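You operate a simulated robot arm through the tools that you are given. There is no shell and no other tool. Be economical: measure what you need, move in short steps, check, and stop when the job is done.

The job below is to be done with a simulated two-armed robot. You get a single attempt, and the scene is never put back.

## Task
Set the hose block on the clip mat, hold it, tighten its clip with the hex key, tray it again.
Fine: on the mat before the hold; the key goes back in its stand, the block into the hose tray after the tightening.

The check looks at the end state, three seconds after you hand in, the way a careful person would. Anything else that was tipped, shoved, dropped, spilled or broken makes it a failure.

## Robot
Two 7-joint arms with two-finger parallel grippers on one trunk, on a base that drives. Base frame: it is fixed to the floor where the robot stands at the start and does not move with it; the origin is under the middle of the robot, x ahead of it, y to its left, z up. Lengths are in mm, angles in rad, forces in N, time in s.
The left shoulder is at the start at [70, 133, 1276], the right one opposite. With the tool pointing down near the work surface each hand reaches from about 100 to 620 mm from the robot's upright axis, wherever it stands, measured 20 degrees to its own side. Places, roughly: clip mat top [400, -200, 800]; hose clip screw [500, 0, 900]; hose tray [500, 0, 900]; key stand [600, -300, 900]. Payload 1.57 kg a hand.
The tool frame of a hand sits at the grasp point between the pads (the TCP): z along the fingers, y along the line on which they close. The tips reach 30 mm beyond it. The gripper opens to 80 mm. The fingers are 17 mm wide and 12 mm thick; the gripper's body (40 by 82 mm) begins 80 mm behind the TCP.
Orientation is that of the tool frame in the base frame, as [roll, pitch, yaw] about the fixed x, y, z axes, in that order (R = Rz(yaw) Ry(pitch) Rx(roll)). With the fingers straight down and closing along the base's y, the tool's x points along the base's -x, its y along +y and its z along -z.

## Interface
- The arms move only by the tool arm_command. It takes "left_plan", "right_plan" or both (then of equal length, played together; a hand with none holds still); each is one flat list of numbers, 6 for each row, row after row: the shift along the tool's x, y, z in units of 20 mm (1.0 is 20 mm), then the turn, a rotation vector about the tool's x, y, z in units of 4 degrees (1.0 is 4 degrees). In form: [dx, dy, dz, rx, ry, rz, dx, dy, dz, rx, ry, rz, ...]. A call has 1 to 10 rows; each row shifts and turns the commanded pose from where the row before left it, along the tool's axes as they then stand. "left_gripper" and "right_gripper" are, for a hand that has rows, the closure, from 0 (fully open) to 1 (shut), set as the call begins (left out, the last holds). A call with a number of a shift or a turn outside -1 to 1 is refused whole. A row lasts 0.2 s, in which the tool goes at most 50 mm and 0.15 rad; a call with a longer step from one row to the next is refused whole, and so is a gripper value outside its range. A pose out of reach is approached as far as the arm can. The call stops where the force on the tool passes 40 N (or 10 N more than at its start, if that is more) or the arm is blocked; 0.2 s more then pass. The fingers move at their own pace (about 153 mm/s each) and stop on an object; they squeeze with about 32 N. The grip force told is the motor's: it shows also when the fingers shut on nothing. Time passes only in rows, and 0.2 s behind the last, so rows that do not move let the fingers close. The reply holds the time, the measured pose of the TCP, the force on the tool along the base axes, the opening and the grip force, in the units named above and with some noise, with the torque about the TCP (base axes, N m) and any sound that the robot's microphone picked up, and new pictures: "show" is both (left out), scene, wrist or none (wrist: the cameras of the hands that moved).
- Cameras (640 x 400 px; columns grow to the right, rows downward): "scene" is now at [127.8, -31.5, 1495.9]; the picture's right is [-0.41, -0.91, 0.00], its down [-0.60, 0.27, -0.75] and it looks along [0.69, -0.31, -0.66] (base axes); focal length 269 px, centre (320, 200). "left" rides on the left gripper at [72, 7, -122] in its tool frame; the picture's right is [-0.09, 1.00, 0.00], its down [-0.84, -0.08, -0.54] and it looks along [-0.54, -0.05, 0.84] (tool axes); focal length 238 px, centre (320, 200). "right" rides on the right gripper at [72, -7, -122] in its tool frame; the picture's right is [0.09, 1.00, 0.00], its down [-0.84, 0.08, -0.54] and it looks along [-0.54, 0.05, 0.84] (tool axes); focal length 238 px, centre (320, 200). There is no depth. A picture from a camera that has moved, and an enlarged one, comes with that camera's place and axes in the base frame and with its lens.
- raise_lower(by): slides the trunk up (or, below 0, down) by that many mm; the arms and the scene camera ride with it, the base frame stays. It gives what a move gives, with no picture.
- roll_base(legs): drives the robot by 1 to 6 legs, each [ahead, left, turn to the left] in mm, mm and rad, along the robot's own axes; the way and the turn of a leg run together, so that a leg with both is an arc; at most 1500 mm and 3.142 rad a leg. The arms and the cameras ride along, it lands a little off, and it stops where it bumps. It gives what a move gives, and a new picture of the scene camera.
- turn_head(pan, tilt): turns the head with the scene camera to pan (to the left, within 1.501 rad either way) and tilt (down, from -0.506 to 1.204), counted from straight ahead of the robot. It gives what a move gives, and a new picture of the scene camera.
- zoom(camera, box): a new picture of the part [left, top, right, bottom] of that camera's present view, enlarged. The clock stands still meanwhile.
- hand_in(): hands the job in; it is judged then, once.

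Go step by step. Nothing tells you exact positions but the pictures and the camera data: compare them with the known pose of the tool, close in by small moves and look again before you grip or let go. The budget is 120 turns and 260 pictures, counting those below and the enlarged ones. Unless the task says otherwise, let go and move clear before handing in, and close with one line.

The tools are called after "Emit:" by a JSON object that holds its "name" and its "arguments". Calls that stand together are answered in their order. arm_command: Moves the arms, as the interface text tells. Its arguments: {"type":"object","properties":{"left_plan":{"type":"array"},"left_gripper":{"type":"number"},"right_plan":{"type":"array"},"right_gripper":{"type":"number"},"show":{"type":"string","enum":["both","scene","wrist","none"]}},"required":[]} The other tools are called the same way: raise_lower (by) slides the trunk up or down; roll_base (legs) drives the base; turn_head (pan, tilt) turns the head that bears the scene camera; zoom (camera, box) takes an enlarged picture of a part of a camera's view; hand_in () hands the job in.

At the start:

```text
t: 0.0
left_position: [384.9, 63.4, 1285.0]
left_ee_rot: [-3.141, 0.0, -3.139]
left_wrist_force: [0.0, 0.0, -0.5]
left_ft_torque: [-0.01, 0.05, 0.01]
left_opening: 80.2
left_grasp_force: 0.2
right_position: [385.3, -378.5, 1282.6]
right_ee_rot: [-3.141, 0.0, -3.141]
right_wrist_force: [-0.3, 0.2, 0.3]
right_ft_torque: [0.02, 0.0, 0.01]
right_opening: 80.2
right_grasp_force: 0.0
trunk travel left (down, up): [-850.0, 90.0]
robot x, y, heading: [-0.5, 3.5, -0.001]
head pan, tilt: [-0.419, 0.716]
```

scene: 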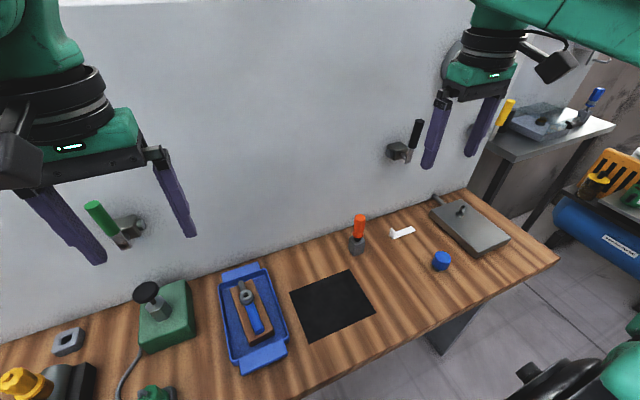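
right: 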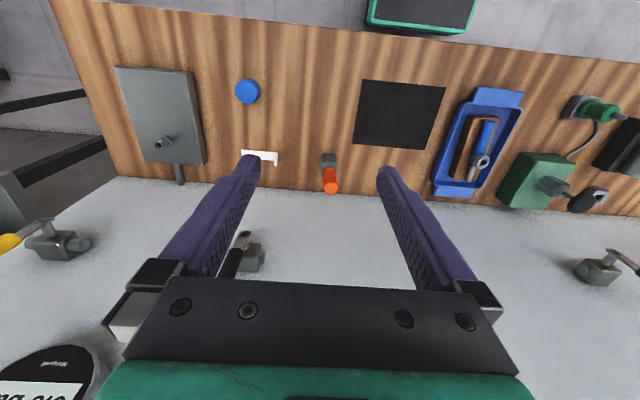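
left: 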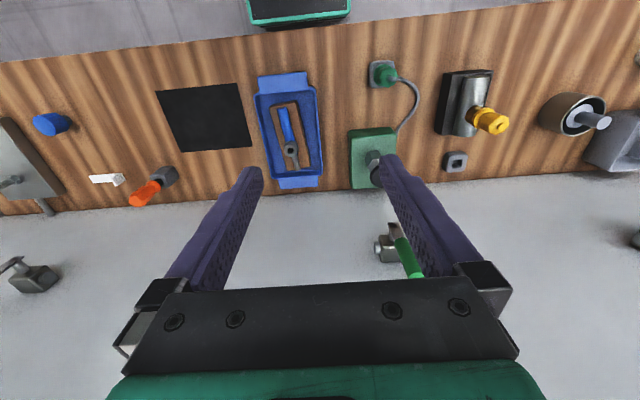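

I see the blue hose tray with the hose block in it, the black clip mat to its right, and an orange-handled key in a stand behind the mat. First I take enlarged pictures of the tray and the key stand.

Emit:
{"name": "zoom", "arguments": {"camera": "scene", "box": [200, 250, 300, 380]}}

Emit:
{"name": "zoom", "arguments": {"camera": "scene", "box": [320, 200, 480, 300]}}

Emit:
{"name": "zoom", "arguments": {"camera": "left", "box": [130, 60, 370, 210]}}

Emit:
{"name": "zoom", "arguments": {"camera": "right", "box": [290, 60, 530, 210]}}

```text
3.08 times, centred on (250, 315) of scene
camera zoom: at [127.8, -31.5, 1495.9], right [-0.41, -0.91, 0.0], down [-0.6, 0.27, -0.75], along [0.69, -0.31, -0.66], focal length 828 px, centre (535, -154)
```

zoom: 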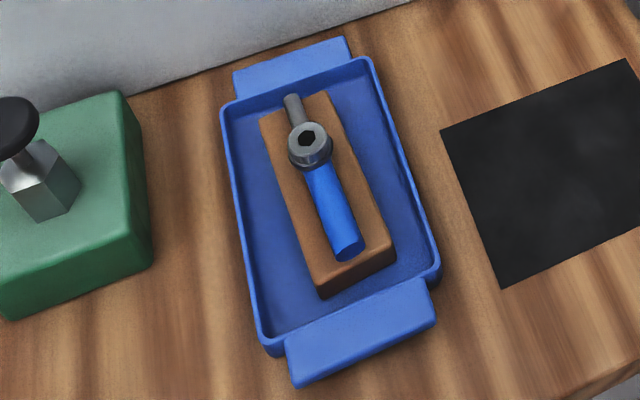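

```text
4.00 times, centred on (400, 250) of scene
camera zoom: at [127.8, -31.5, 1495.9], right [-0.41, -0.91, 0.0], down [-0.6, 0.27, -0.75], along [0.69, -0.31, -0.66], focal length 1077 px, centre (0, 0)
```

zoom: 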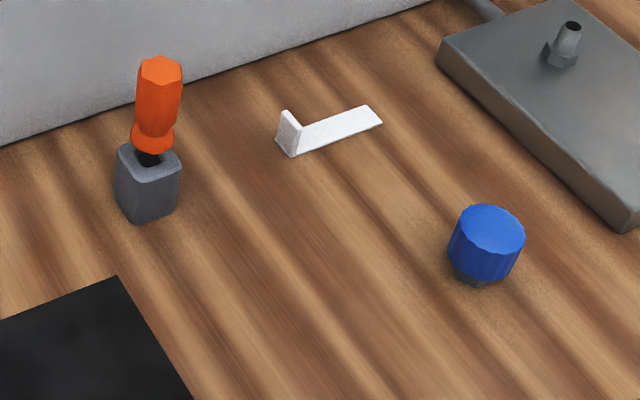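

```text
2.67 times, centred on (250, 135) of left
camera zoom: at [311.6, 69.7, 1408.1], right [0.09, 1.0, 0.0], down [0.84, -0.08, 0.54], along [0.54, -0.05, -0.84], focal length 636 px, centre (507, 373)
```

zoom: 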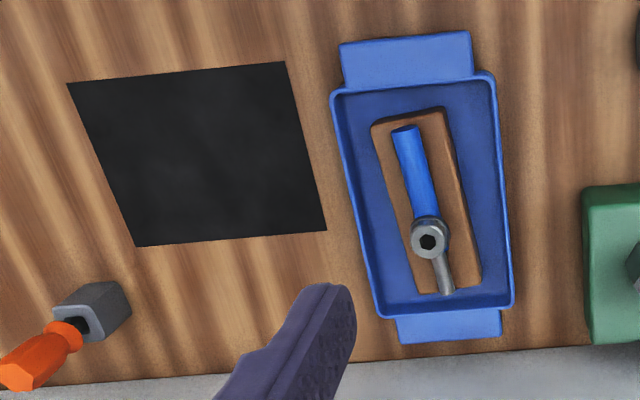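

```text
2.67 times, centred on (410, 135) of right
camera zoom: at [313.3, -385.7, 1404.6], right [-0.09, 1.0, 0.0], down [0.84, 0.08, 0.54], along [0.54, 0.05, -0.84], focal length 636 px, centre (80, 373)
```

zoom: 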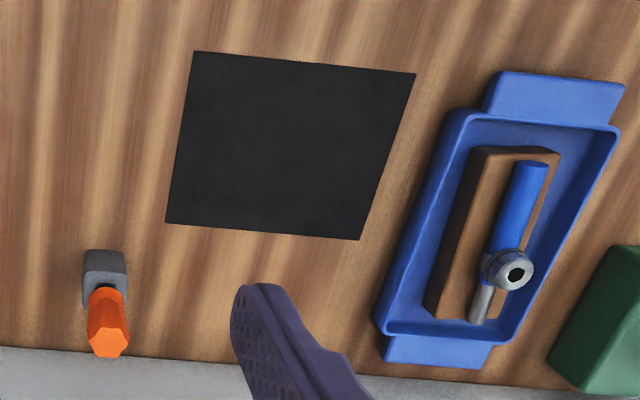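

I take the mat to span about x 360–499 and y −291 to −111. The screw is near (492, −9, 924), and the key handle top is near (550, −342, 986). Next I bring the left hand over the block for a closer look.

Emit:
{"name": "arm_command", "arguments": {"left_plan": [-0.46, -0.37, 1, 0, 0, 0, -0.46, -0.37, 1, 0, 0, 0, -0.46, -0.37, 1, 0, 0, 0, -0.46, -0.37, 1, 0, 0, 0, -0.46, -0.37, 1, 0, 0, 0, -0.46, -0.37, 1, 0, 0, 0, -0.46, -0.37, 1, 0, 0, 0, -0.46, -0.37, 1, 0, 0, 0, -0.46, -0.37, 1, 0, 0, 0, -0.46, -0.37, 1, 0, 0, 0], "show": "both"}}

```text
t: 2.2
left_position: [477.8, -11.8, 1085.1]
left_ee_rot: [-3.14, -0.002, -3.141]
left_wrist_force: [-0.1, -0.7, 0.8]
left_ft_torque: [0.03, -0.03, 0.0]
left_opening: 80.0
left_grasp_force: 0.1
right_position: [384.5, -378.7, 1282.9]
right_ee_rot: [3.141, -0.002, -3.141]
right_wrist_force: [0.5, -0.4, 0.7]
right_ft_torque: [-0.03, 0.01, -0.01]
right_opening: 80.0
right_grasp_force: 0.0
trunk travel left (down, up): [-850.0, 90.0]
robot x, y, heading: [1.8, 0.7, -0.0]
head pan, tilt: [-0.419, 0.716]
camera scene: at [128.4, -32.2, 1495.9], right [-0.41, -0.91, 0.0], down [-0.6, 0.27, -0.75], along [0.69, -0.31, -0.66], focal length 269 px, centre (320, 200)
camera left: at [404.9, -5.6, 1208.4], right [0.09, 1.0, 0.0], down [0.84, -0.08, 0.54], along [0.54, -0.05, -0.84], focal length 238 px, centre (320, 200)
```

scene: 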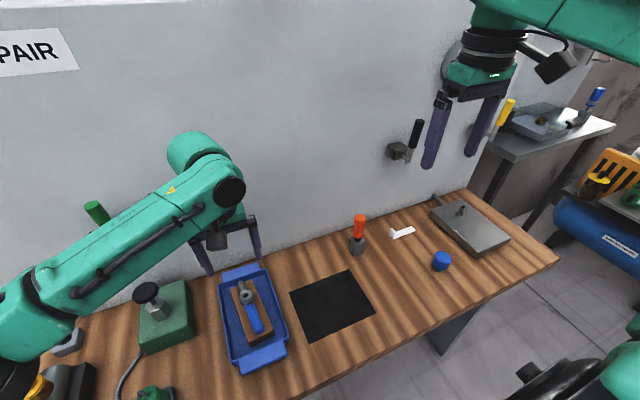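
left: 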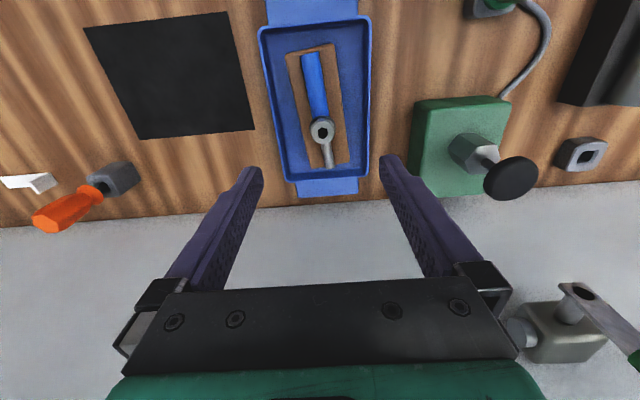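

Emit:
{"name": "zoom", "arguments": {"camera": "left", "box": [240, 0, 400, 200]}}

Emit:
{"name": "zoom", "arguments": {"camera": "scene", "box": [215, 270, 295, 350]}}

```text
2.00 times, centred on (320, 100) of left
camera zoom: at [404.9, -5.6, 1208.4], right [0.09, 1.0, 0.0], down [0.84, -0.08, 0.54], along [0.54, -0.05, -0.84], focal length 477 px, centre (320, 400)
```

zoom: 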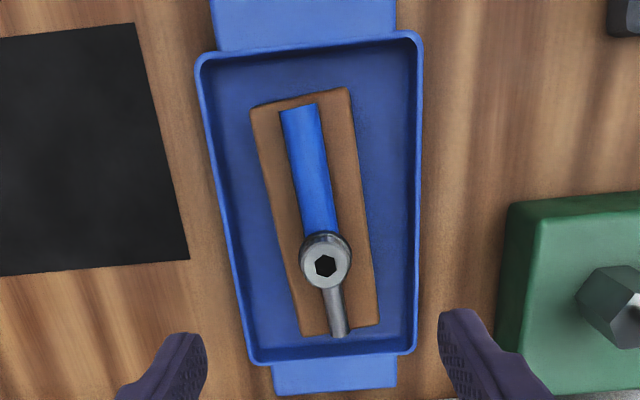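

```text
5.00 times, centred on (255, 310) of scene
camera zoom: at [128.4, -32.2, 1495.9], right [-0.41, -0.91, 0.0], down [-0.6, 0.27, -0.75], along [0.69, -0.31, -0.66], focal length 1346 px, centre (645, -350)
```

zoom: 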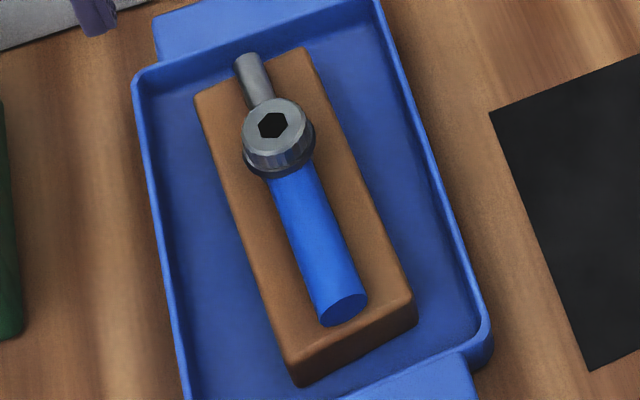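

The block is about 147 × 57 mm, centred near (479, −10), with its top at z ≈ 885 and turned about 0.1 rad. The screw is near (493, −10). I lower the left hand over it, turned to match and opened slightly less than full.

Emit:
{"name": "arm_command", "arguments": {"left_plan": [0, 0, 0.97, 0, 0, -0.2, 0, 0, 0.97, 0, 0, -0.2, 0, 0, 0.97, 0, 0, -0.2, 0, 0, 0.97, 0, 0, -0.2, 0, 0, 0.97, 0, 0, -0.2, 0, 0, 0.97, 0, 0, -0.2, 0, 0, 0.97, 0, 0, -0.2, 0, 0, 0.86, 0, 0, 0], "left_gripper": 0.1, "show": "both"}}

```text
t: 4.0
left_position: [476.8, -10.0, 933.1]
left_ee_rot: [3.141, -0.002, -3.043]
left_wrist_force: [0.2, -0.2, 0.7]
left_ft_torque: [0.01, 0.0, 0.01]
left_opening: 72.0
left_grasp_force: 0.1
right_position: [385.1, -378.0, 1282.5]
right_ee_rot: [-3.141, -0.001, 3.141]
right_wrist_force: [0.7, 0.3, -0.2]
right_ft_torque: [0.02, 0.01, 0.01]
right_opening: 79.9
right_grasp_force: 0.0
trunk travel left (down, up): [-850.0, 90.0]
robot x, y, heading: [-1.0, 1.5, -0.005]
head pan, tilt: [-0.419, 0.716]
camera scene: at [128.0, -31.8, 1495.9], right [-0.41, -0.91, 0.0], down [-0.6, 0.27, -0.75], along [0.69, -0.31, -0.66], focal length 269 px, centre (320, 200)
camera left: at [403.7, -10.7, 1057.0], right [-0.01, 1.0, 0.0], down [0.84, 0.01, 0.54], along [0.54, 0.0, -0.84], focal length 238 px, centre (320, 200)
```

scene: 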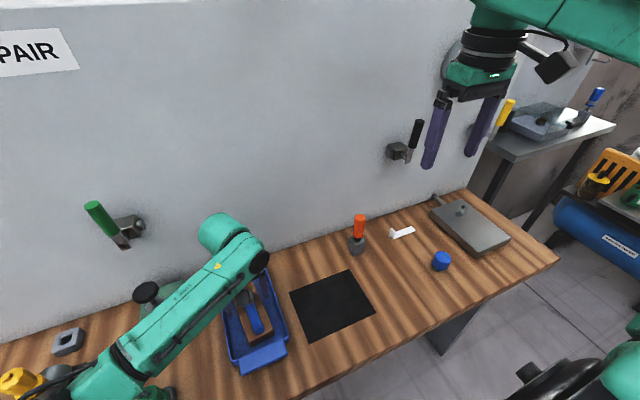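
left: 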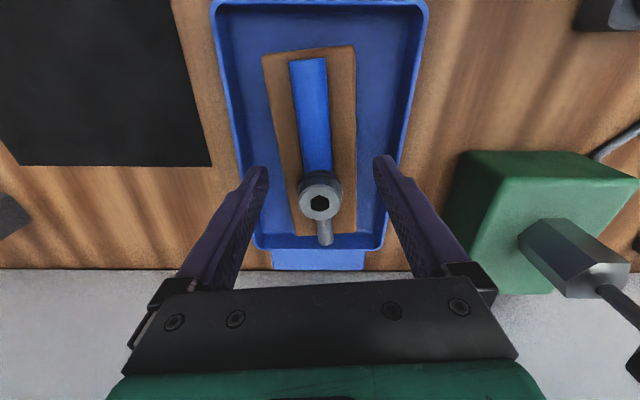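

The fingers straddle the block evenly. I lower to about z 897 and close.

Emit:
{"name": "arm_command", "arguments": {"left_plan": [0, -0.05, 0.9, 0, 0, 0, 0, 0, 0.9, 0, 0, 0], "show": "wrist"}}

Emit:
{"name": "arm_command", "arguments": {"left_plan": [0, 0, 0, 0, 0, 0, 0, 0, 0, 0, 0, 0, 0, 0, 0, 0, 0, 0], "left_gripper": 1, "show": "wrist"}}

```text
t: 4.6
left_position: [476.7, -12.1, 895.8]
left_ee_rot: [3.141, 0.0, -3.043]
left_wrist_force: [0.2, 0.2, 0.4]
left_ft_torque: [-0.01, 0.02, 0.02]
left_opening: 71.9
left_grasp_force: 0.0
right_position: [384.9, -378.5, 1283.4]
right_ee_rot: [3.14, -0.001, -3.141]
right_wrist_force: [0.6, 0.5, 0.0]
right_ft_torque: [-0.01, 0.01, 0.02]
right_opening: 80.0
right_grasp_force: 0.1
trunk travel left (down, up): [-850.0, 90.0]
robot x, y, heading: [-0.4, -0.2, 0.002]
head pan, tilt: [-0.419, 0.716]
camera left: at [403.9, -12.4, 1019.7], right [-0.01, 1.0, 0.0], down [0.84, 0.01, 0.54], along [0.54, 0.0, -0.84], focal length 238 px, centre (320, 200)
```

left: 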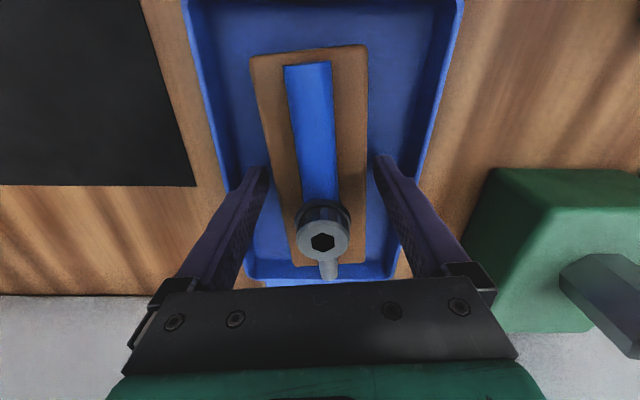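

```text
t: 5.4
left_position: [476.3, -12.1, 896.0]
left_ee_rot: [3.141, 0.0, -3.042]
left_wrist_force: [0.6, 0.7, 0.1]
left_ft_torque: [-0.06, -0.25, 0.04]
left_opening: 59.7
left_grasp_force: 32.3
right_position: [384.5, -378.5, 1282.0]
right_ee_rot: [-3.14, 0.001, -3.141]
right_wrist_force: [0.2, 0.0, -0.6]
right_ft_torque: [-0.01, 0.0, -0.04]
right_opening: 79.9
right_grasp_force: 0.0
trunk travel left (down, up): [-850.0, 90.0]
robot x, y, heading: [2.2, 1.5, -0.0]
head pan, tilt: [-0.419, 0.716]
camera left: at [403.9, -12.2, 1019.7], right [-0.01, 1.0, 0.0], down [0.84, 0.01, 0.54], along [0.54, 0.0, -0.84], focal length 238 px, centre (320, 200)
```

left: 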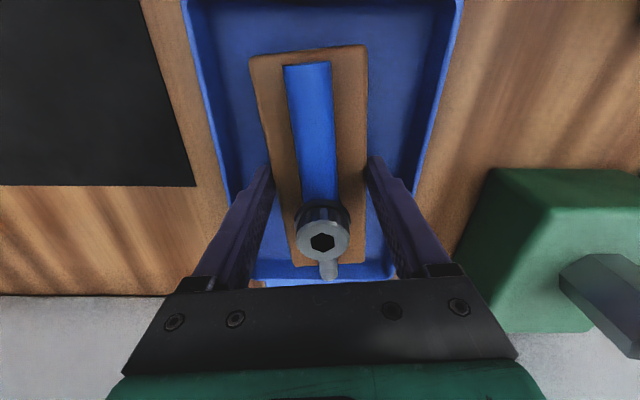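

The block is held, with an opening of 59.7 mm. I lift it straight up out of the tray.

Emit:
{"name": "arm_command", "arguments": {"left_plan": [0, 0, -0.5, 0, 0, 0, 0, 0, -0.9, 0, 0, 0, 0, 0, -0.9, 0, 0, 0, 0, 0, -0.9, 0, 0, 0, 0, 0, -0.9, 0, 0, 0], "show": "both"}}

```text
t: 6.6
left_position: [478.5, -12.8, 976.7]
left_ee_rot: [-3.139, -0.003, -3.043]
left_wrist_force: [0.0, 0.3, -4.5]
left_ft_torque: [0.01, 0.03, 0.02]
left_opening: 59.9
left_grasp_force: 31.8
right_position: [385.0, -378.9, 1281.9]
right_ee_rot: [-3.141, 0.0, 3.141]
right_wrist_force: [0.3, -0.1, 0.6]
right_ft_torque: [-0.03, 0.0, 0.0]
right_opening: 80.0
right_grasp_force: 0.1
trunk travel left (down, up): [-850.0, 90.0]
robot x, y, heading: [0.4, -0.7, -0.005]
head pan, tilt: [-0.419, 0.716]
camera scene: at [128.2, -31.8, 1495.8], right [-0.41, -0.91, 0.0], down [-0.6, 0.27, -0.75], along [0.69, -0.31, -0.66], focal length 269 px, centre (320, 200)
camera left: at [404.3, -12.7, 1101.1], right [-0.01, 1.0, 0.0], down [0.84, 0.01, 0.54], along [0.54, 0.0, -0.84], focal length 238 px, centre (320, 200)
```

scene: 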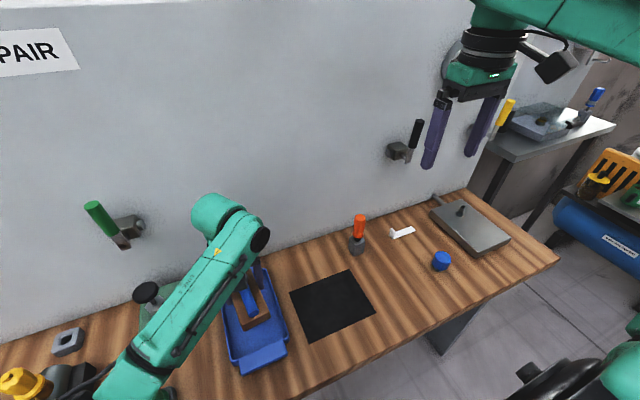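
left: 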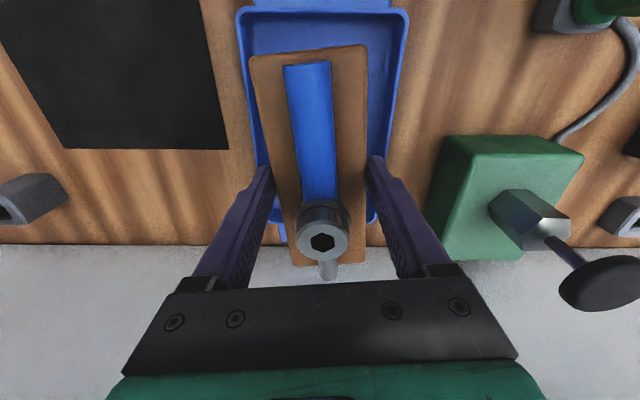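

The block is free and weighs about 0.46 kg. I carry it over the mat and then turn it a quarter so that it fits wholly on the mat, with the hose end to the left.

Emit:
{"name": "arm_command", "arguments": {"left_plan": [0.33, -0.887, 0, 0, 0, 0, 0.33, -0.887, 0, 0, 0, 0, 0.33, -0.887, 0, 0, 0, 0, 0.33, -0.887, 0, 0, 0, 0, 0.33, -0.887, 0, 0, 0, 0, 0.33, -0.887, 0, 0, 0, 0, 0.33, -0.887, 0, 0, 0, 0, 0.33, -0.887, 0, 0, 0, 0, 0.33, -0.887, 0, 0, 0, 0, 0.33, -0.887, 0, 0, 0, 0], "show": "none"}}

Emit:
{"name": "arm_command", "arguments": {"left_plan": [0, 0, 0, 0, 0, 1, 0, 0, 0, 0, 0, 1, 0, 0, 0, 0, 0, 1, 0, 0, 0, 0, 0, 1, 0, 0, 0, 0, 0, 1, 0, 0, 0, 0, 0, 1, 0, 0, 0, 0, 0, 1, 0, 0, 0, 0, 0, 1, 0, 0, 0, 0, 0, 1, 0, 0, 0, 0, 0, 1], "show": "scene"}}

```text
t: 8.8
left_position: [433.3, -179.0, 975.7]
left_ee_rot: [-3.138, -0.003, -3.041]
left_wrist_force: [0.4, -0.1, -5.3]
left_ft_torque: [0.02, 0.04, -0.02]
left_opening: 59.6
left_grasp_force: 32.3
left hand out of reach, approached as far as the arm can: row 10
right_position: [385.7, -378.4, 1282.4]
right_ee_rot: [3.14, -0.001, -3.14]
right_wrist_force: [-0.1, -0.3, -0.8]
right_ft_torque: [-0.02, 0.0, 0.0]
right_opening: 80.1
right_grasp_force: 0.1
trunk travel left (down, up): [-850.0, 90.0]
robot x, y, heading: [-2.4, 0.6, -0.005]
head pan, tilt: [-0.419, 0.716]
```

```text
t: 11.0
left_position: [433.9, -179.3, 977.0]
left_ee_rot: [-3.141, 0.0, 2.543]
left_wrist_force: [0.7, 0.4, -4.1]
left_ft_torque: [0.02, 0.02, -0.01]
left_opening: 59.7
left_grasp_force: 32.1
right_position: [384.8, -378.9, 1282.9]
right_ee_rot: [3.14, -0.003, -3.14]
right_wrist_force: [0.0, 0.8, 0.3]
right_ft_torque: [0.0, -0.02, -0.02]
right_opening: 80.2
right_grasp_force: 0.0
trunk travel left (down, up): [-850.0, 90.0]
robot x, y, heading: [-0.9, 0.3, 0.0]
head pan, tilt: [-0.419, 0.716]
camera scene: at [128.6, -32.1, 1495.8], right [-0.41, -0.91, 0.0], down [-0.6, 0.27, -0.75], along [0.69, -0.31, -0.66], focal length 269 px, centre (320, 200)
```

scene: 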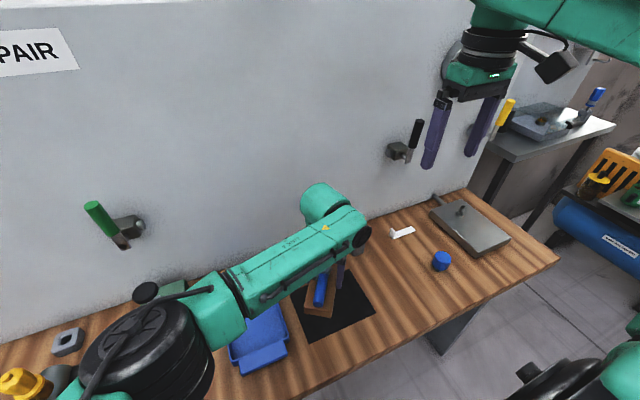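

The left arm runs out of reach near y −179. I drive the base 80 mm to the right to give it room.

Emit:
{"name": "roll_base", "arguments": {"legs": [[0, -80, 0]]}}

```text
t: 12.1
left_position: [433.7, -252.5, 978.6]
left_ee_rot: [-3.137, 0.002, 2.545]
left_wrist_force: [-0.3, 0.5, -5.4]
left_ft_torque: [-0.03, -0.01, 0.0]
left_opening: 59.7
left_grasp_force: 31.5
right_position: [385.2, -450.9, 1285.1]
right_ee_rot: [-3.136, 0.001, -3.139]
right_wrist_force: [-0.4, 0.6, 0.3]
right_ft_torque: [-0.02, 0.02, -0.03]
right_opening: 80.3
right_grasp_force: 0.0
trunk travel left (down, up): [-850.0, 90.0]
robot x, y, heading: [-1.0, -74.6, 0.003]
head pan, tilt: [-0.419, 0.716]
camera scene: at [128.2, -103.5, 1496.1], right [-0.41, -0.91, 0.01], down [-0.6, 0.26, -0.76], along [0.69, -0.31, -0.66], focal length 269 px, centre (320, 200)
```

scene: 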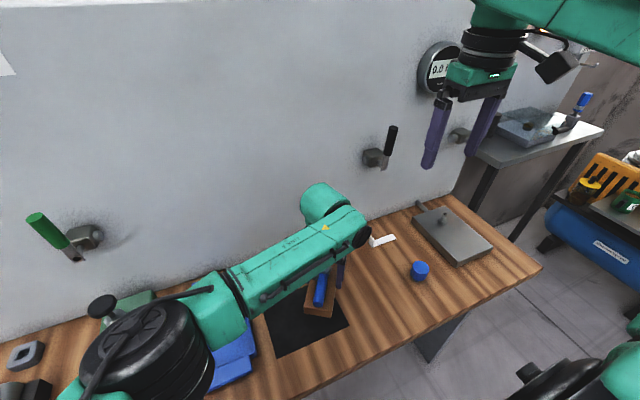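

Emit:
{"name": "arm_command", "arguments": {"left_plan": [0.435, 0.55, 0, 0, 0, 0, 0.435, 0.55, 0, 0, 0, 0, 0.435, 0.55, 0, 0, 0, 0, 0.435, 0.55, 0, 0, 0, 0, 0, 0, 0, 0, 0, 1, 0, 0, 0, 0, 0, 1, 0, 0, 0, 0, 0, 1, 0, 0, 0, 0, 0, 1, 0, 0, 0, 0, 0, 1, 0, 0, 0, 0, 0, 1], "show": "none"}}

Emit:
{"name": "arm_command", "arguments": {"left_plan": [0, 0, 0, 0, 0, 1, 0, 0, 0, 0, 0, 1, 0, 0, 0, 0, 0, 1, 0, 0, 0, 0, 0, 1, 0, 0, 0, 0, 0, 1, 0, 0, 0, 0, 0, 1, 0, 0, 0, 0, 0, 1, 0, 0, 0, 0, 0, 0.95], "show": "both"}}

```text
t: 14.3
left_position: [429.2, -202.7, 977.1]
left_ee_rot: [-3.14, 0.0, 2.124]
left_wrist_force: [-0.3, 0.1, -4.0]
left_ft_torque: [0.03, 0.0, 0.03]
left_opening: 59.9
left_grasp_force: 32.1
right_position: [384.9, -457.5, 1283.3]
right_ee_rot: [-3.141, -0.001, -3.139]
right_wrist_force: [0.6, 0.2, -0.1]
right_ft_torque: [-0.02, 0.03, 0.01]
right_opening: 80.0
right_grasp_force: 0.1
trunk travel left (down, up): [-850.0, 90.0]
robot x, y, heading: [-0.7, -82.0, -0.002]
head pan, tilt: [-0.419, 0.716]
```

```text
t: 16.1
left_position: [430.2, -202.0, 976.7]
left_ee_rot: [-3.139, 0.0, 1.568]
left_wrist_force: [-0.1, 0.5, -5.3]
left_ft_torque: [0.02, -0.02, 0.01]
left_opening: 59.8
left_grasp_force: 31.5
right_position: [384.9, -456.3, 1283.0]
right_ee_rot: [-3.141, 0.0, -3.14]
right_wrist_force: [0.1, -0.1, -1.1]
right_ft_torque: [0.02, -0.01, 0.0]
right_opening: 80.2
right_grasp_force: 0.0
trunk travel left (down, up): [-850.0, 90.0]
robot x, y, heading: [-2.4, -80.0, -0.004]
head pan, tilt: [-0.419, 0.716]
camera scene: at [128.5, -111.2, 1495.8], right [-0.41, -0.91, 0.0], down [-0.6, 0.27, -0.75], along [0.69, -0.31, -0.66], focal length 269 px, centre (320, 200)
camera left: at [435.6, -130.2, 1099.1], right [1.0, -0.09, 0.0], down [-0.08, -0.84, 0.54], along [-0.05, -0.54, -0.84], focal length 238 px, centre (320, 200)
```

scene: 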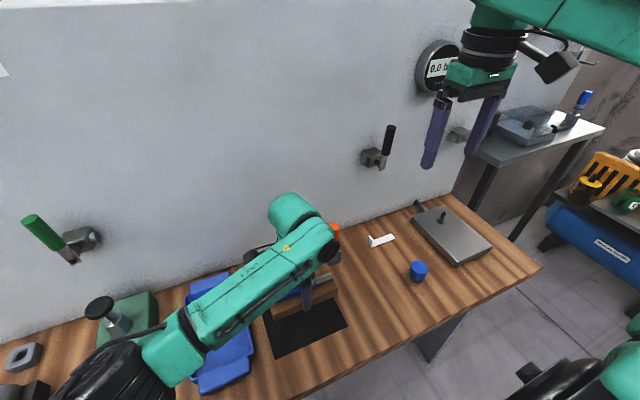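
left: 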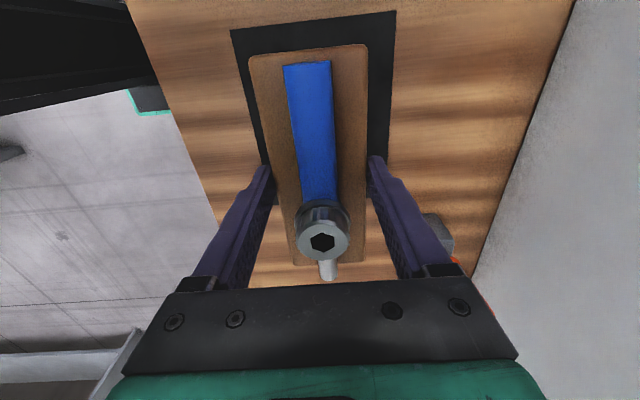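

The block is aligned above the mat, which agrees with my estimate of its edges. I lower it.

Emit:
{"name": "arm_command", "arguments": {"left_plan": [0, 0, 0.9, 0, 0, 0, 0, 0, 0.9, 0, 0, 0, 0, 0, 0.9, 0, 0, 0, 0, 0, 0.9, 0, 0, 0, 0, 0, 0.2, 0, 0, 0], "show": "wrist"}}

Emit:
{"name": "arm_command", "arguments": {"left_plan": [0, 0, 0.1, 0, 0, 0, 0, 0, 0.1, 0, 0, 0], "show": "none"}}

```text
t: 17.3
left_position: [430.2, -202.0, 900.2]
left_ee_rot: [-3.141, 0.001, 1.572]
left_wrist_force: [-0.7, 0.3, -5.2]
left_ft_torque: [0.02, 0.0, 0.01]
left_opening: 60.0
left_grasp_force: 32.1
right_position: [386.1, -457.3, 1282.4]
right_ee_rot: [-3.14, -0.001, -3.14]
right_wrist_force: [-0.1, -0.2, -1.0]
right_ft_torque: [0.01, 0.02, 0.0]
right_opening: 79.9
right_grasp_force: 0.1
trunk travel left (down, up): [-850.0, 90.0]
robot x, y, heading: [3.5, -81.5, -0.003]
head pan, tilt: [-0.419, 0.716]
camera left: at [435.5, -131.0, 1023.0], right [1.0, -0.09, 0.0], down [-0.08, -0.84, 0.54], along [-0.05, -0.54, -0.84], focal length 238 px, centre (320, 200)
```

left: 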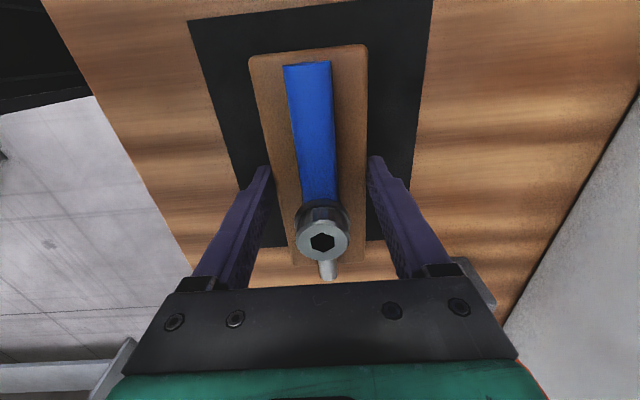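

```text
t: 17.9
left_position: [429.6, -201.6, 895.6]
left_ee_rot: [-3.14, 0.0, 1.568]
left_wrist_force: [0.0, -0.8, -5.1]
left_ft_torque: [0.04, -0.01, 0.01]
left_opening: 59.5
left_grasp_force: 32.6
right_position: [385.6, -457.8, 1282.1]
right_ee_rot: [-3.142, 0.001, -3.139]
right_wrist_force: [-0.1, 0.1, -0.5]
right_ft_torque: [-0.02, 0.03, -0.03]
right_opening: 80.0
right_grasp_force: 0.0
trunk travel left (down, up): [-850.0, 90.0]
robot x, y, heading: [-3.3, -78.6, -0.001]
head pan, tilt: [-0.419, 0.716]
```

Emit:
{"name": "arm_command", "arguments": {"left_plan": [0, 0, 0.1, 0, 0, 0], "show": "none"}}

Emit:
{"name": "arm_command", "arguments": {"left_plan": [0, 0, 0.05, 0, 0, 0], "show": "none"}}

```text
t: 18.3
left_position: [429.7, -201.7, 894.3]
left_ee_rot: [-3.14, 0.001, 1.57]
left_wrist_force: [-0.5, 0.2, -4.2]
left_ft_torque: [0.03, -0.01, -0.01]
left_opening: 59.5
left_grasp_force: 31.7
right_position: [385.2, -456.7, 1283.7]
right_ee_rot: [-3.141, 0.001, -3.141]
right_wrist_force: [0.2, -0.7, 1.1]
right_ft_torque: [0.0, 0.02, 0.01]
right_opening: 80.2
right_grasp_force: 0.2
trunk travel left (down, up): [-850.0, 90.0]
robot x, y, heading: [0.7, -81.8, -0.004]
head pan, tilt: [-0.419, 0.716]
```

```text
t: 18.7
left_position: [429.1, -202.5, 893.0]
left_ee_rot: [-3.139, 0.0, 1.57]
left_wrist_force: [0.0, -0.3, -5.1]
left_ft_torque: [0.01, 0.01, -0.01]
left_opening: 59.9
left_grasp_force: 32.1
right_position: [385.4, -456.8, 1283.0]
right_ee_rot: [3.141, 0.0, -3.14]
right_wrist_force: [0.3, -0.4, 0.1]
right_ft_torque: [0.02, -0.01, 0.0]
right_opening: 79.8
right_grasp_force: 0.0
trunk travel left (down, up): [-850.0, 90.0]
robot x, y, heading: [5.0, -79.5, 0.001]
head pan, tilt: [-0.419, 0.716]
```

Emit:
{"name": "arm_command", "arguments": {"left_plan": [0, 0, 0.05, 0, 0, 0], "show": "none"}}

Emit:
{"name": "arm_command", "arguments": {"left_plan": [0, 0, 0.05, 0, 0, 0], "show": "none"}}

Emit:
{"name": "arm_command", "arguments": {"left_plan": [0, 0, 0.05, 0, 0, 0], "show": "none"}}

```text
t: 19.1
left_position: [429.5, -201.4, 893.3]
left_ee_rot: [-3.138, 0.001, 1.571]
left_wrist_force: [-0.1, 0.0, -4.1]
left_ft_torque: [0.03, -0.03, 0.0]
left_opening: 59.6
left_grasp_force: 32.1
right_position: [384.6, -456.9, 1282.2]
right_ee_rot: [3.141, -0.001, -3.139]
right_wrist_force: [0.5, -0.2, 0.0]
right_ft_torque: [-0.04, 0.01, -0.01]
right_opening: 80.1
right_grasp_force: 0.1
trunk travel left (down, up): [-850.0, 90.0]
robot x, y, heading: [-1.7, -79.2, 0.003]
head pan, tilt: [-0.419, 0.716]
```

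```text
t: 19.5
left_position: [429.8, -201.9, 892.3]
left_ee_rot: [-3.141, 0.0, 1.57]
left_wrist_force: [0.4, -0.7, -1.6]
left_ft_torque: [0.21, -0.09, -0.07]
left_opening: 59.8
left_grasp_force: 32.0
right_position: [383.4, -458.0, 1282.6]
right_ee_rot: [-3.141, 0.001, -3.14]
right_wrist_force: [0.1, 0.5, -0.5]
right_ft_torque: [-0.01, 0.01, -0.01]
right_opening: 79.8
right_grasp_force: 0.1
trunk travel left (down, up): [-850.0, 90.0]
robot x, y, heading: [1.4, -79.7, 0.0]
head pan, tilt: [-0.419, 0.716]
```

```text
t: 19.9
left_position: [429.7, -202.8, 891.5]
left_ee_rot: [3.14, 0.0, 1.569]
left_wrist_force: [2.5, 0.4, 6.9]
left_ft_torque: [0.63, 0.27, -0.17]
left_opening: 59.8
left_grasp_force: 32.4
right_position: [383.5, -457.9, 1283.3]
right_ee_rot: [-3.14, 0.001, -3.141]
right_wrist_force: [-0.3, -0.6, -0.1]
right_ft_torque: [-0.01, 0.0, 0.01]
right_opening: 80.3
right_grasp_force: 0.1
trunk travel left (down, up): [-850.0, 90.0]
robot x, y, heading: [0.1, -79.9, 0.002]
head pan, tilt: [-0.419, 0.716]
```

The block has touched down and the mat carries its weight. I release it, rise, and prepare a tilted grip on the hose end so the screw stays clear.

Emit:
{"name": "arm_command", "arguments": {"left_plan": [0, 0, 0, 0, 0, 0, 0, 0, 0, 0, 0, 0, 0, 0, -0.4, 0, 0, 0, 0, 0, -1, 0, 0, 0, 0, 0, -1, 0, 0, 0, 0, 0, -1, 0, 0, 0, 0, 0, -1, 0, 0, 0, 0, 0, -1, 0, 0, 0], "left_gripper": 0.1, "show": "both"}}

```text
t: 21.7
left_position: [429.4, -202.0, 999.2]
left_ee_rot: [3.141, 0.0, 1.57]
left_wrist_force: [-0.1, 0.6, 0.4]
left_ft_torque: [-0.02, 0.02, -0.01]
left_opening: 71.7
left_grasp_force: 0.0
right_position: [385.0, -457.9, 1282.9]
right_ee_rot: [3.141, 0.0, -3.138]
right_wrist_force: [0.4, 0.6, 0.2]
right_ft_torque: [-0.02, -0.02, -0.03]
right_opening: 80.1
right_grasp_force: 0.0
trunk travel left (down, up): [-850.0, 90.0]
robot x, y, heading: [-0.9, -78.8, -0.001]
head pan, tilt: [-0.419, 0.716]
camera scene: at [127.5, -110.9, 1495.9], right [-0.41, -0.91, 0.0], down [-0.6, 0.27, -0.75], along [0.69, -0.31, -0.66], focal length 269 px, centre (320, 200)
camera left: at [434.8, -130.3, 1122.5], right [1.0, -0.09, 0.0], down [-0.08, -0.84, 0.54], along [-0.05, -0.54, -0.84], focal length 238 px, centre (320, 200)
```

scene: 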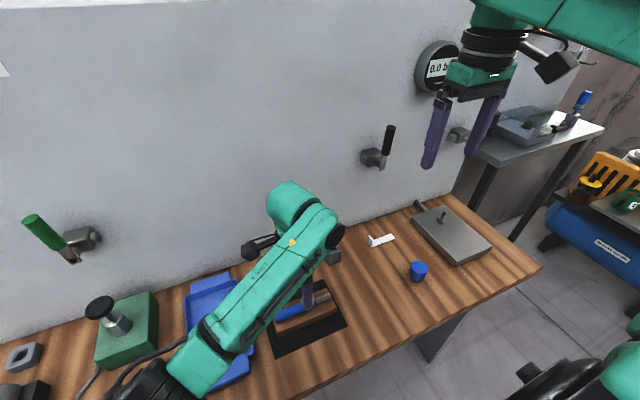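
left: 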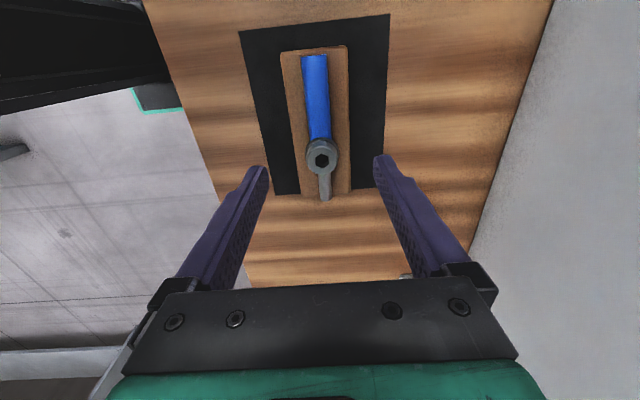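

Emit:
{"name": "arm_command", "arguments": {"left_plan": [0.8, 0, 0, 0, 0, 0, 0.8, 0, 0, 0, 0, 0, 0.75, 0, 0, 0, 0, 0, 0, 0, 0, 0, -1, 0, 0, 0, 0, 0, -1, 0, 0, 0, 0, 0, -1, 0, 0, 0, 0, 0, -1, 0, 0, 0, 0, 0, -1, 0, 0, 0, 0, 0, -1, 0, 0, 0, 0, 0, -1, 0], "show": "both"}}

```text
t: 23.9
left_position: [429.4, -153.7, 999.1]
left_ee_rot: [3.141, 0.49, 1.57]
left_wrist_force: [0.2, -0.8, -0.5]
left_ft_torque: [0.01, -0.02, 0.0]
left_opening: 72.0
left_grasp_force: 0.1
right_position: [384.7, -456.1, 1284.6]
right_ee_rot: [-3.141, -0.001, -3.14]
right_wrist_force: [-0.2, 0.0, 0.1]
right_ft_torque: [0.0, 0.01, -0.01]
right_opening: 80.2
right_grasp_force: 0.0
trunk travel left (down, up): [-850.0, 90.0]
robot x, y, heading: [-2.1, -77.3, -0.002]
head pan, tilt: [-0.419, 0.716]
camera scene: at [127.6, -110.4, 1496.0], right [-0.41, -0.91, 0.0], down [-0.6, 0.27, -0.75], along [0.69, -0.31, -0.66], focal length 269 px, centre (320, 200)
camera left: at [434.8, -34.1, 1073.9], right [1.0, -0.08, 0.04], down [-0.08, -0.48, 0.87], along [-0.05, -0.87, -0.49], focal length 238 px, centre (320, 200)
```

scene: 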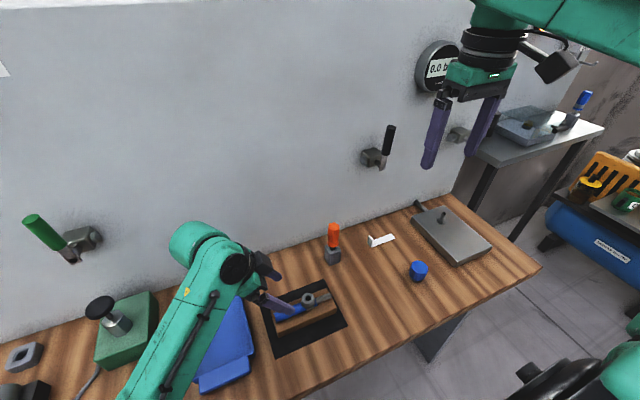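
left: 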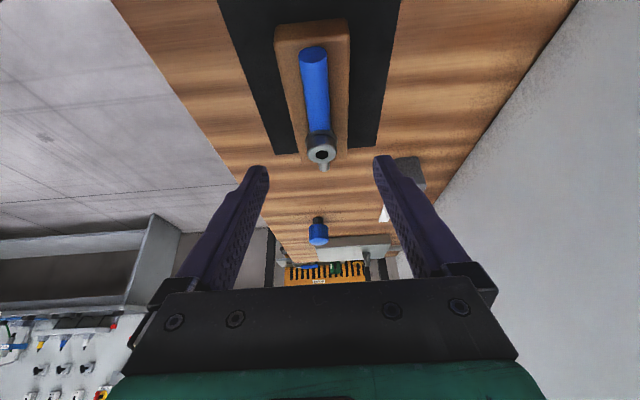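

The scene is clear, with the key visible at the back. I lower the tilted left hand around the hose end.

Emit:
{"name": "arm_command", "arguments": {"left_plan": [0.427, 0, 0.802, 0, 0, 0, 0.427, 0, 0.802, 0, 0, 0, 0.427, 0, 0.802, 0, 0, 0, 0.427, 0, 0.802, 0, 0, 0, 0.427, 0, 0.802, 0, 0, 0, 0.427, 0, 0.802, 0, 0, 0], "show": "wrist"}}

Emit:
{"name": "arm_command", "arguments": {"left_plan": [0, 0, 0, 0, 0, 0, 0, 0, 0, 0, 0, 0, 0, 0, 0, 0, 0, 0], "left_gripper": 1, "show": "both"}}

```text
t: 25.3
left_position: [428.2, -156.0, 887.8]
left_ee_rot: [-3.14, 0.488, 1.571]
left_wrist_force: [0.1, 0.0, 0.3]
left_ft_torque: [-0.01, 0.02, -0.05]
left_opening: 72.0
left_grasp_force: 0.0
right_position: [385.4, -457.7, 1282.1]
right_ee_rot: [3.141, 0.001, -3.139]
right_wrist_force: [0.5, 0.3, 0.2]
right_ft_torque: [0.01, 0.03, -0.02]
right_opening: 80.0
right_grasp_force: 0.0
trunk travel left (down, up): [-850.0, 90.0]
robot x, y, heading: [1.8, -78.4, -0.007]
head pan, tilt: [-0.419, 0.716]
camera left: at [433.7, -34.3, 963.9], right [1.0, -0.08, 0.04], down [-0.08, -0.48, 0.87], along [-0.05, -0.87, -0.49], focal length 238 px, centre (320, 200)
```

left: 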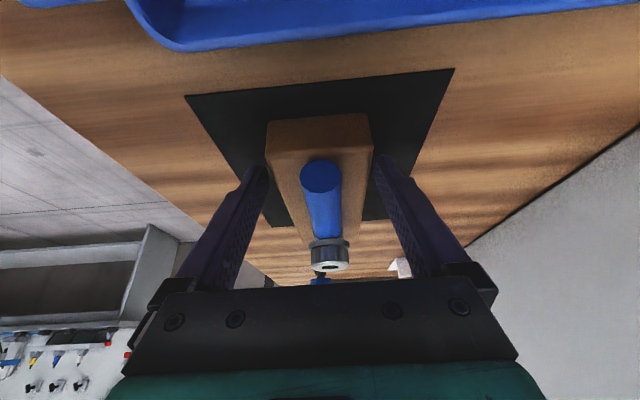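

```text
t: 26.1
left_position: [427.9, -155.2, 888.9]
left_ee_rot: [3.141, 0.489, 1.572]
left_wrist_force: [1.6, -0.3, 0.5]
left_ft_torque: [-0.39, -0.21, 0.27]
left_opening: 59.7
left_grasp_force: 31.7
right_position: [385.9, -457.4, 1282.8]
right_ee_rot: [-3.14, 0.0, -3.141]
right_wrist_force: [0.4, 0.3, -0.1]
right_ft_torque: [0.01, 0.03, 0.0]
right_opening: 80.1
right_grasp_force: 0.2
trunk travel left (down, up): [-850.0, 90.0]
robot x, y, heading: [-0.2, -78.6, -0.003]
head pan, tilt: [-0.419, 0.716]
camera scene: at [128.2, -110.8, 1495.9], right [-0.41, -0.91, 0.0], down [-0.6, 0.27, -0.75], along [0.69, -0.31, -0.66], focal length 269 px, centre (320, 200)
camera left: at [434.0, -34.1, 964.0], right [1.0, -0.08, 0.04], down [-0.08, -0.48, 0.87], along [-0.05, -0.87, -0.49], focal length 238 px, centre (320, 200)
```

scene: 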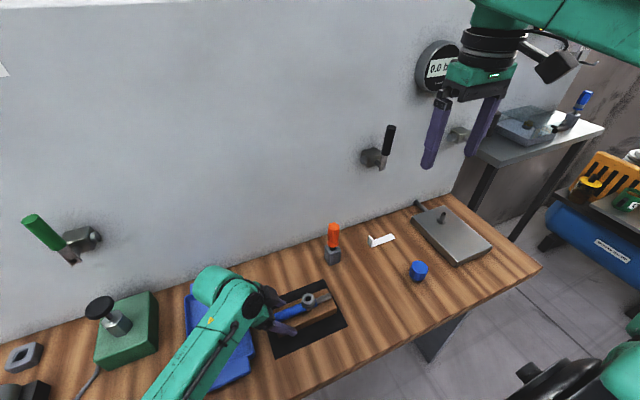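
left: 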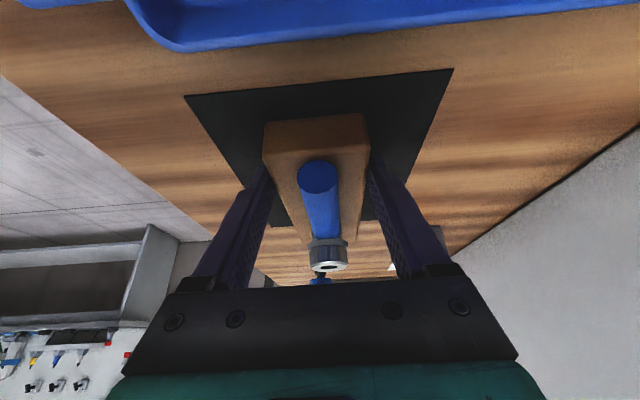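

The block is on the mat and held (opening 59.7 mm). Next I bring the right hand above the key.

Emit:
{"name": "arm_command", "arguments": {"right_plan": [-0.825, 0.575, 0.7, 0, 0, 0, -0.825, 0.575, 0.7, 0, 0, 0, -0.825, 0.575, 0.7, 0, 0, 0, -0.825, 0.575, 0.7, 0, 0, 0, -0.825, 0.575, 0.7, 0, 0, 0, -0.825, 0.575, 0.7, 0, 0, 0, -0.825, 0.575, 0.7, 0, 0, 0, -0.825, 0.575, 0.7, 0, 0, 0, -0.825, 0.575, 0.7, 0, 0, 0, -0.825, 0.575, 0.7, 0, 0, 0], "show": "both"}}

```text
t: 28.3
left_position: [426.4, -154.1, 889.2]
left_ee_rot: [3.141, 0.489, 1.571]
left_wrist_force: [-0.3, 0.4, -0.8]
left_ft_torque: [-0.1, -0.11, -0.08]
left_opening: 59.7
left_grasp_force: 32.2
right_position: [549.0, -341.4, 1143.8]
right_ee_rot: [3.141, 0.0, -3.139]
right_wrist_force: [0.0, 0.4, -0.6]
right_ft_torque: [0.0, 0.01, -0.02]
right_opening: 80.1
right_grasp_force: 0.0
trunk travel left (down, up): [-850.0, 90.0]
robot x, y, heading: [-3.0, -80.6, -0.001]
head pan, tilt: [-0.419, 0.716]
camera scene: at [128.3, -110.5, 1495.9], right [-0.41, -0.91, 0.0], down [-0.6, 0.27, -0.75], along [0.69, -0.31, -0.66], focal length 269 px, centre (320, 200)
camera right: at [477.7, -349.7, 1264.6], right [-0.09, 1.0, 0.0], down [0.84, 0.08, 0.54], along [0.54, 0.05, -0.84], focal length 238 px, centre (320, 200)
```

scene: 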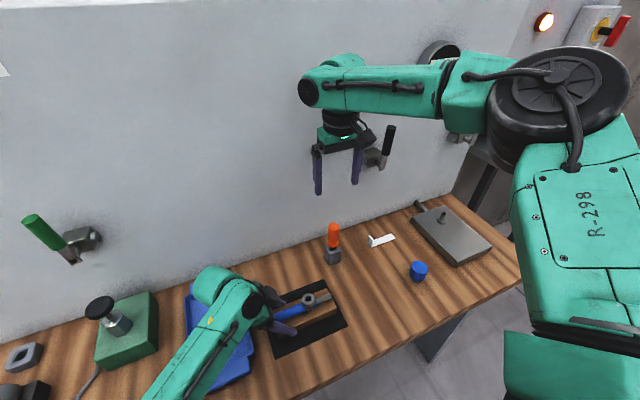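
right: 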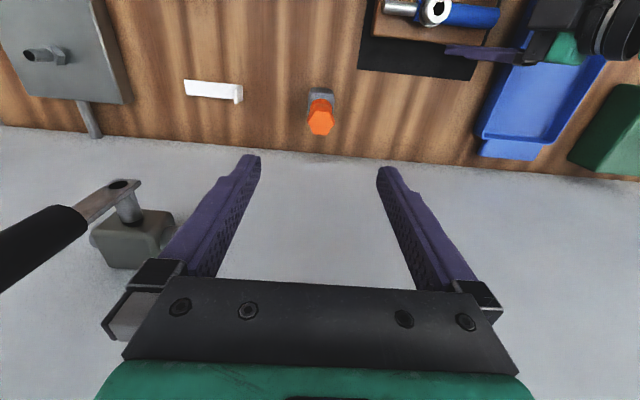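

Emit:
{"name": "zoom", "arguments": {"camera": "right", "box": [280, 70, 360, 150]}}

Emit:
{"name": "zoom", "arguments": {"camera": "scene", "box": [250, 200, 410, 340]}}

```text
5.00 times, centred on (320, 110) of right
camera zoom: at [477.7, -349.7, 1264.6], right [-0.09, 1.0, 0.0], down [0.84, 0.08, 0.54], along [0.54, 0.05, -0.84], focal length 1192 px, centre (320, 650)
```

zoom: 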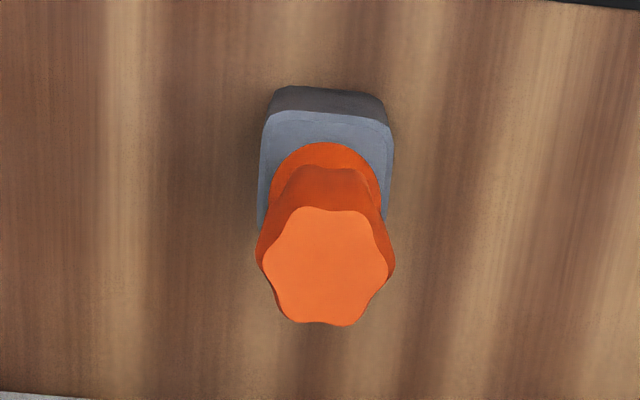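

```text
2.86 times, centred on (330, 270) of scene
camera zoom: at [128.3, -110.5, 1495.9], right [-0.41, -0.91, 0.0], down [-0.6, 0.27, -0.75], along [0.69, -0.31, -0.66], focal length 769 px, centre (291, 0)
```

zoom: 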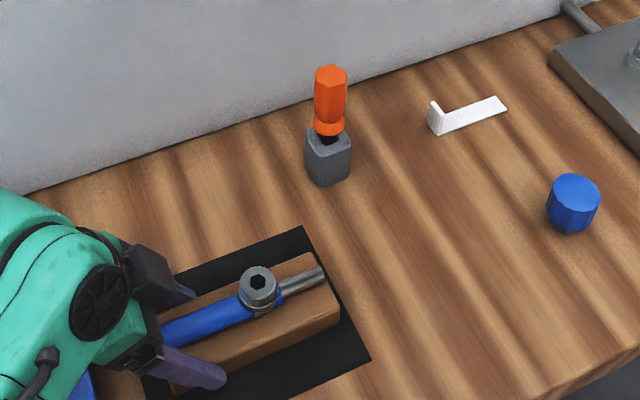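

The handle is a lobed hexagon standing at about (550, −341), with its top at z ≈ 986. I turn the right hand about 34° so the pads meet flats, and come down to just above it.

Emit:
{"name": "arm_command", "arguments": {"right_plan": [0, 0, 0.6, 0, 0, -0.94, 0, 0, 0.6, 0, 0, -0.94, 0, 0, 0.6, 0, 0, -0.94, 0, 0, 0.6, 0, 0, -0.94, 0, 0, 0.6, 0, 0, -0.94, 0, 0, 0.6, 0, 0, -0.94, 0, 0, 0.6, 0, 0, -0.94, 0, 0, 0.6, 0, 0, -0.94, 0, 0, 0.6, 0, 0, -0.94], "show": "both"}}

```text
t: 30.3
left_position: [428.8, -154.1, 889.3]
left_ee_rot: [-3.141, 0.489, 1.569]
left_wrist_force: [-0.1, 0.4, 0.3]
left_ft_torque: [0.09, -0.18, 0.11]
left_opening: 60.0
left_grasp_force: 31.9
right_position: [549.7, -342.1, 1034.4]
right_ee_rot: [3.141, 0.0, -2.55]
right_wrist_force: [0.5, -1.1, 0.6]
right_ft_torque: [0.01, -0.01, 0.01]
right_opening: 79.9
right_grasp_force: 0.1
trunk travel left (down, up): [-850.0, 90.0]
robot x, y, heading: [0.8, -80.2, 0.005]
head pan, tilt: [-0.419, 0.716]
camera scene: at [128.1, -110.6, 1495.9], right [-0.41, -0.91, 0.0], down [-0.6, 0.27, -0.75], along [0.69, -0.31, -0.66], focal length 269 px, centre (320, 200)
camera right: at [493.5, -388.4, 1156.3], right [-0.63, 0.77, 0.0], down [0.65, 0.53, 0.54], along [0.42, 0.34, -0.84], focal length 238 px, centre (320, 200)
```

scene: 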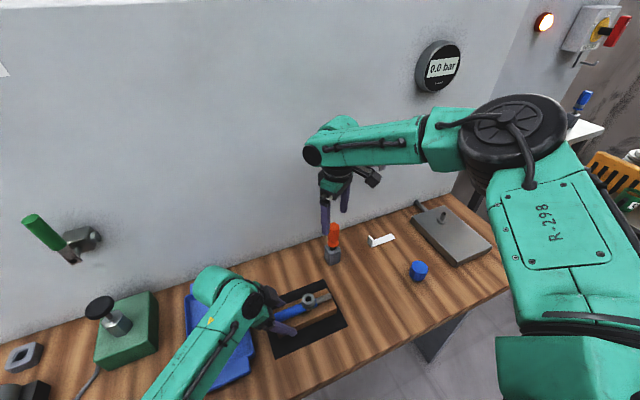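
right: 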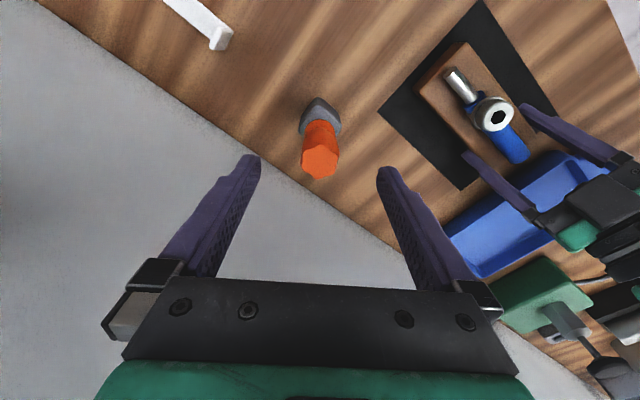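

Emit:
{"name": "zoom", "arguments": {"camera": "right", "box": [270, 80, 370, 200]}}

```text
3.33 times, centred on (320, 140) of right
camera zoom: at [493.5, -388.4, 1156.3], right [-0.63, 0.77, 0.0], down [0.65, 0.53, 0.54], along [0.42, 0.34, -0.84], focal length 794 px, centre (320, 400)
```

zoom: 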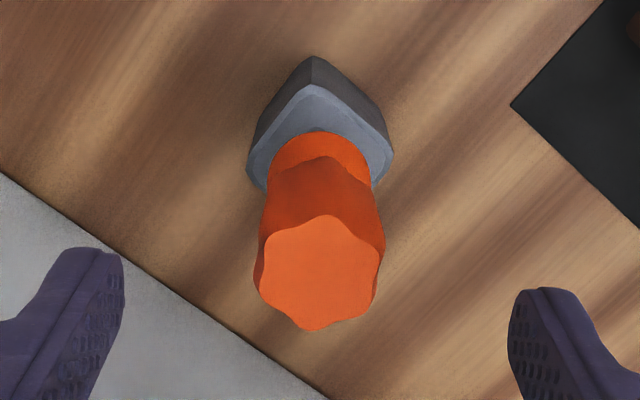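

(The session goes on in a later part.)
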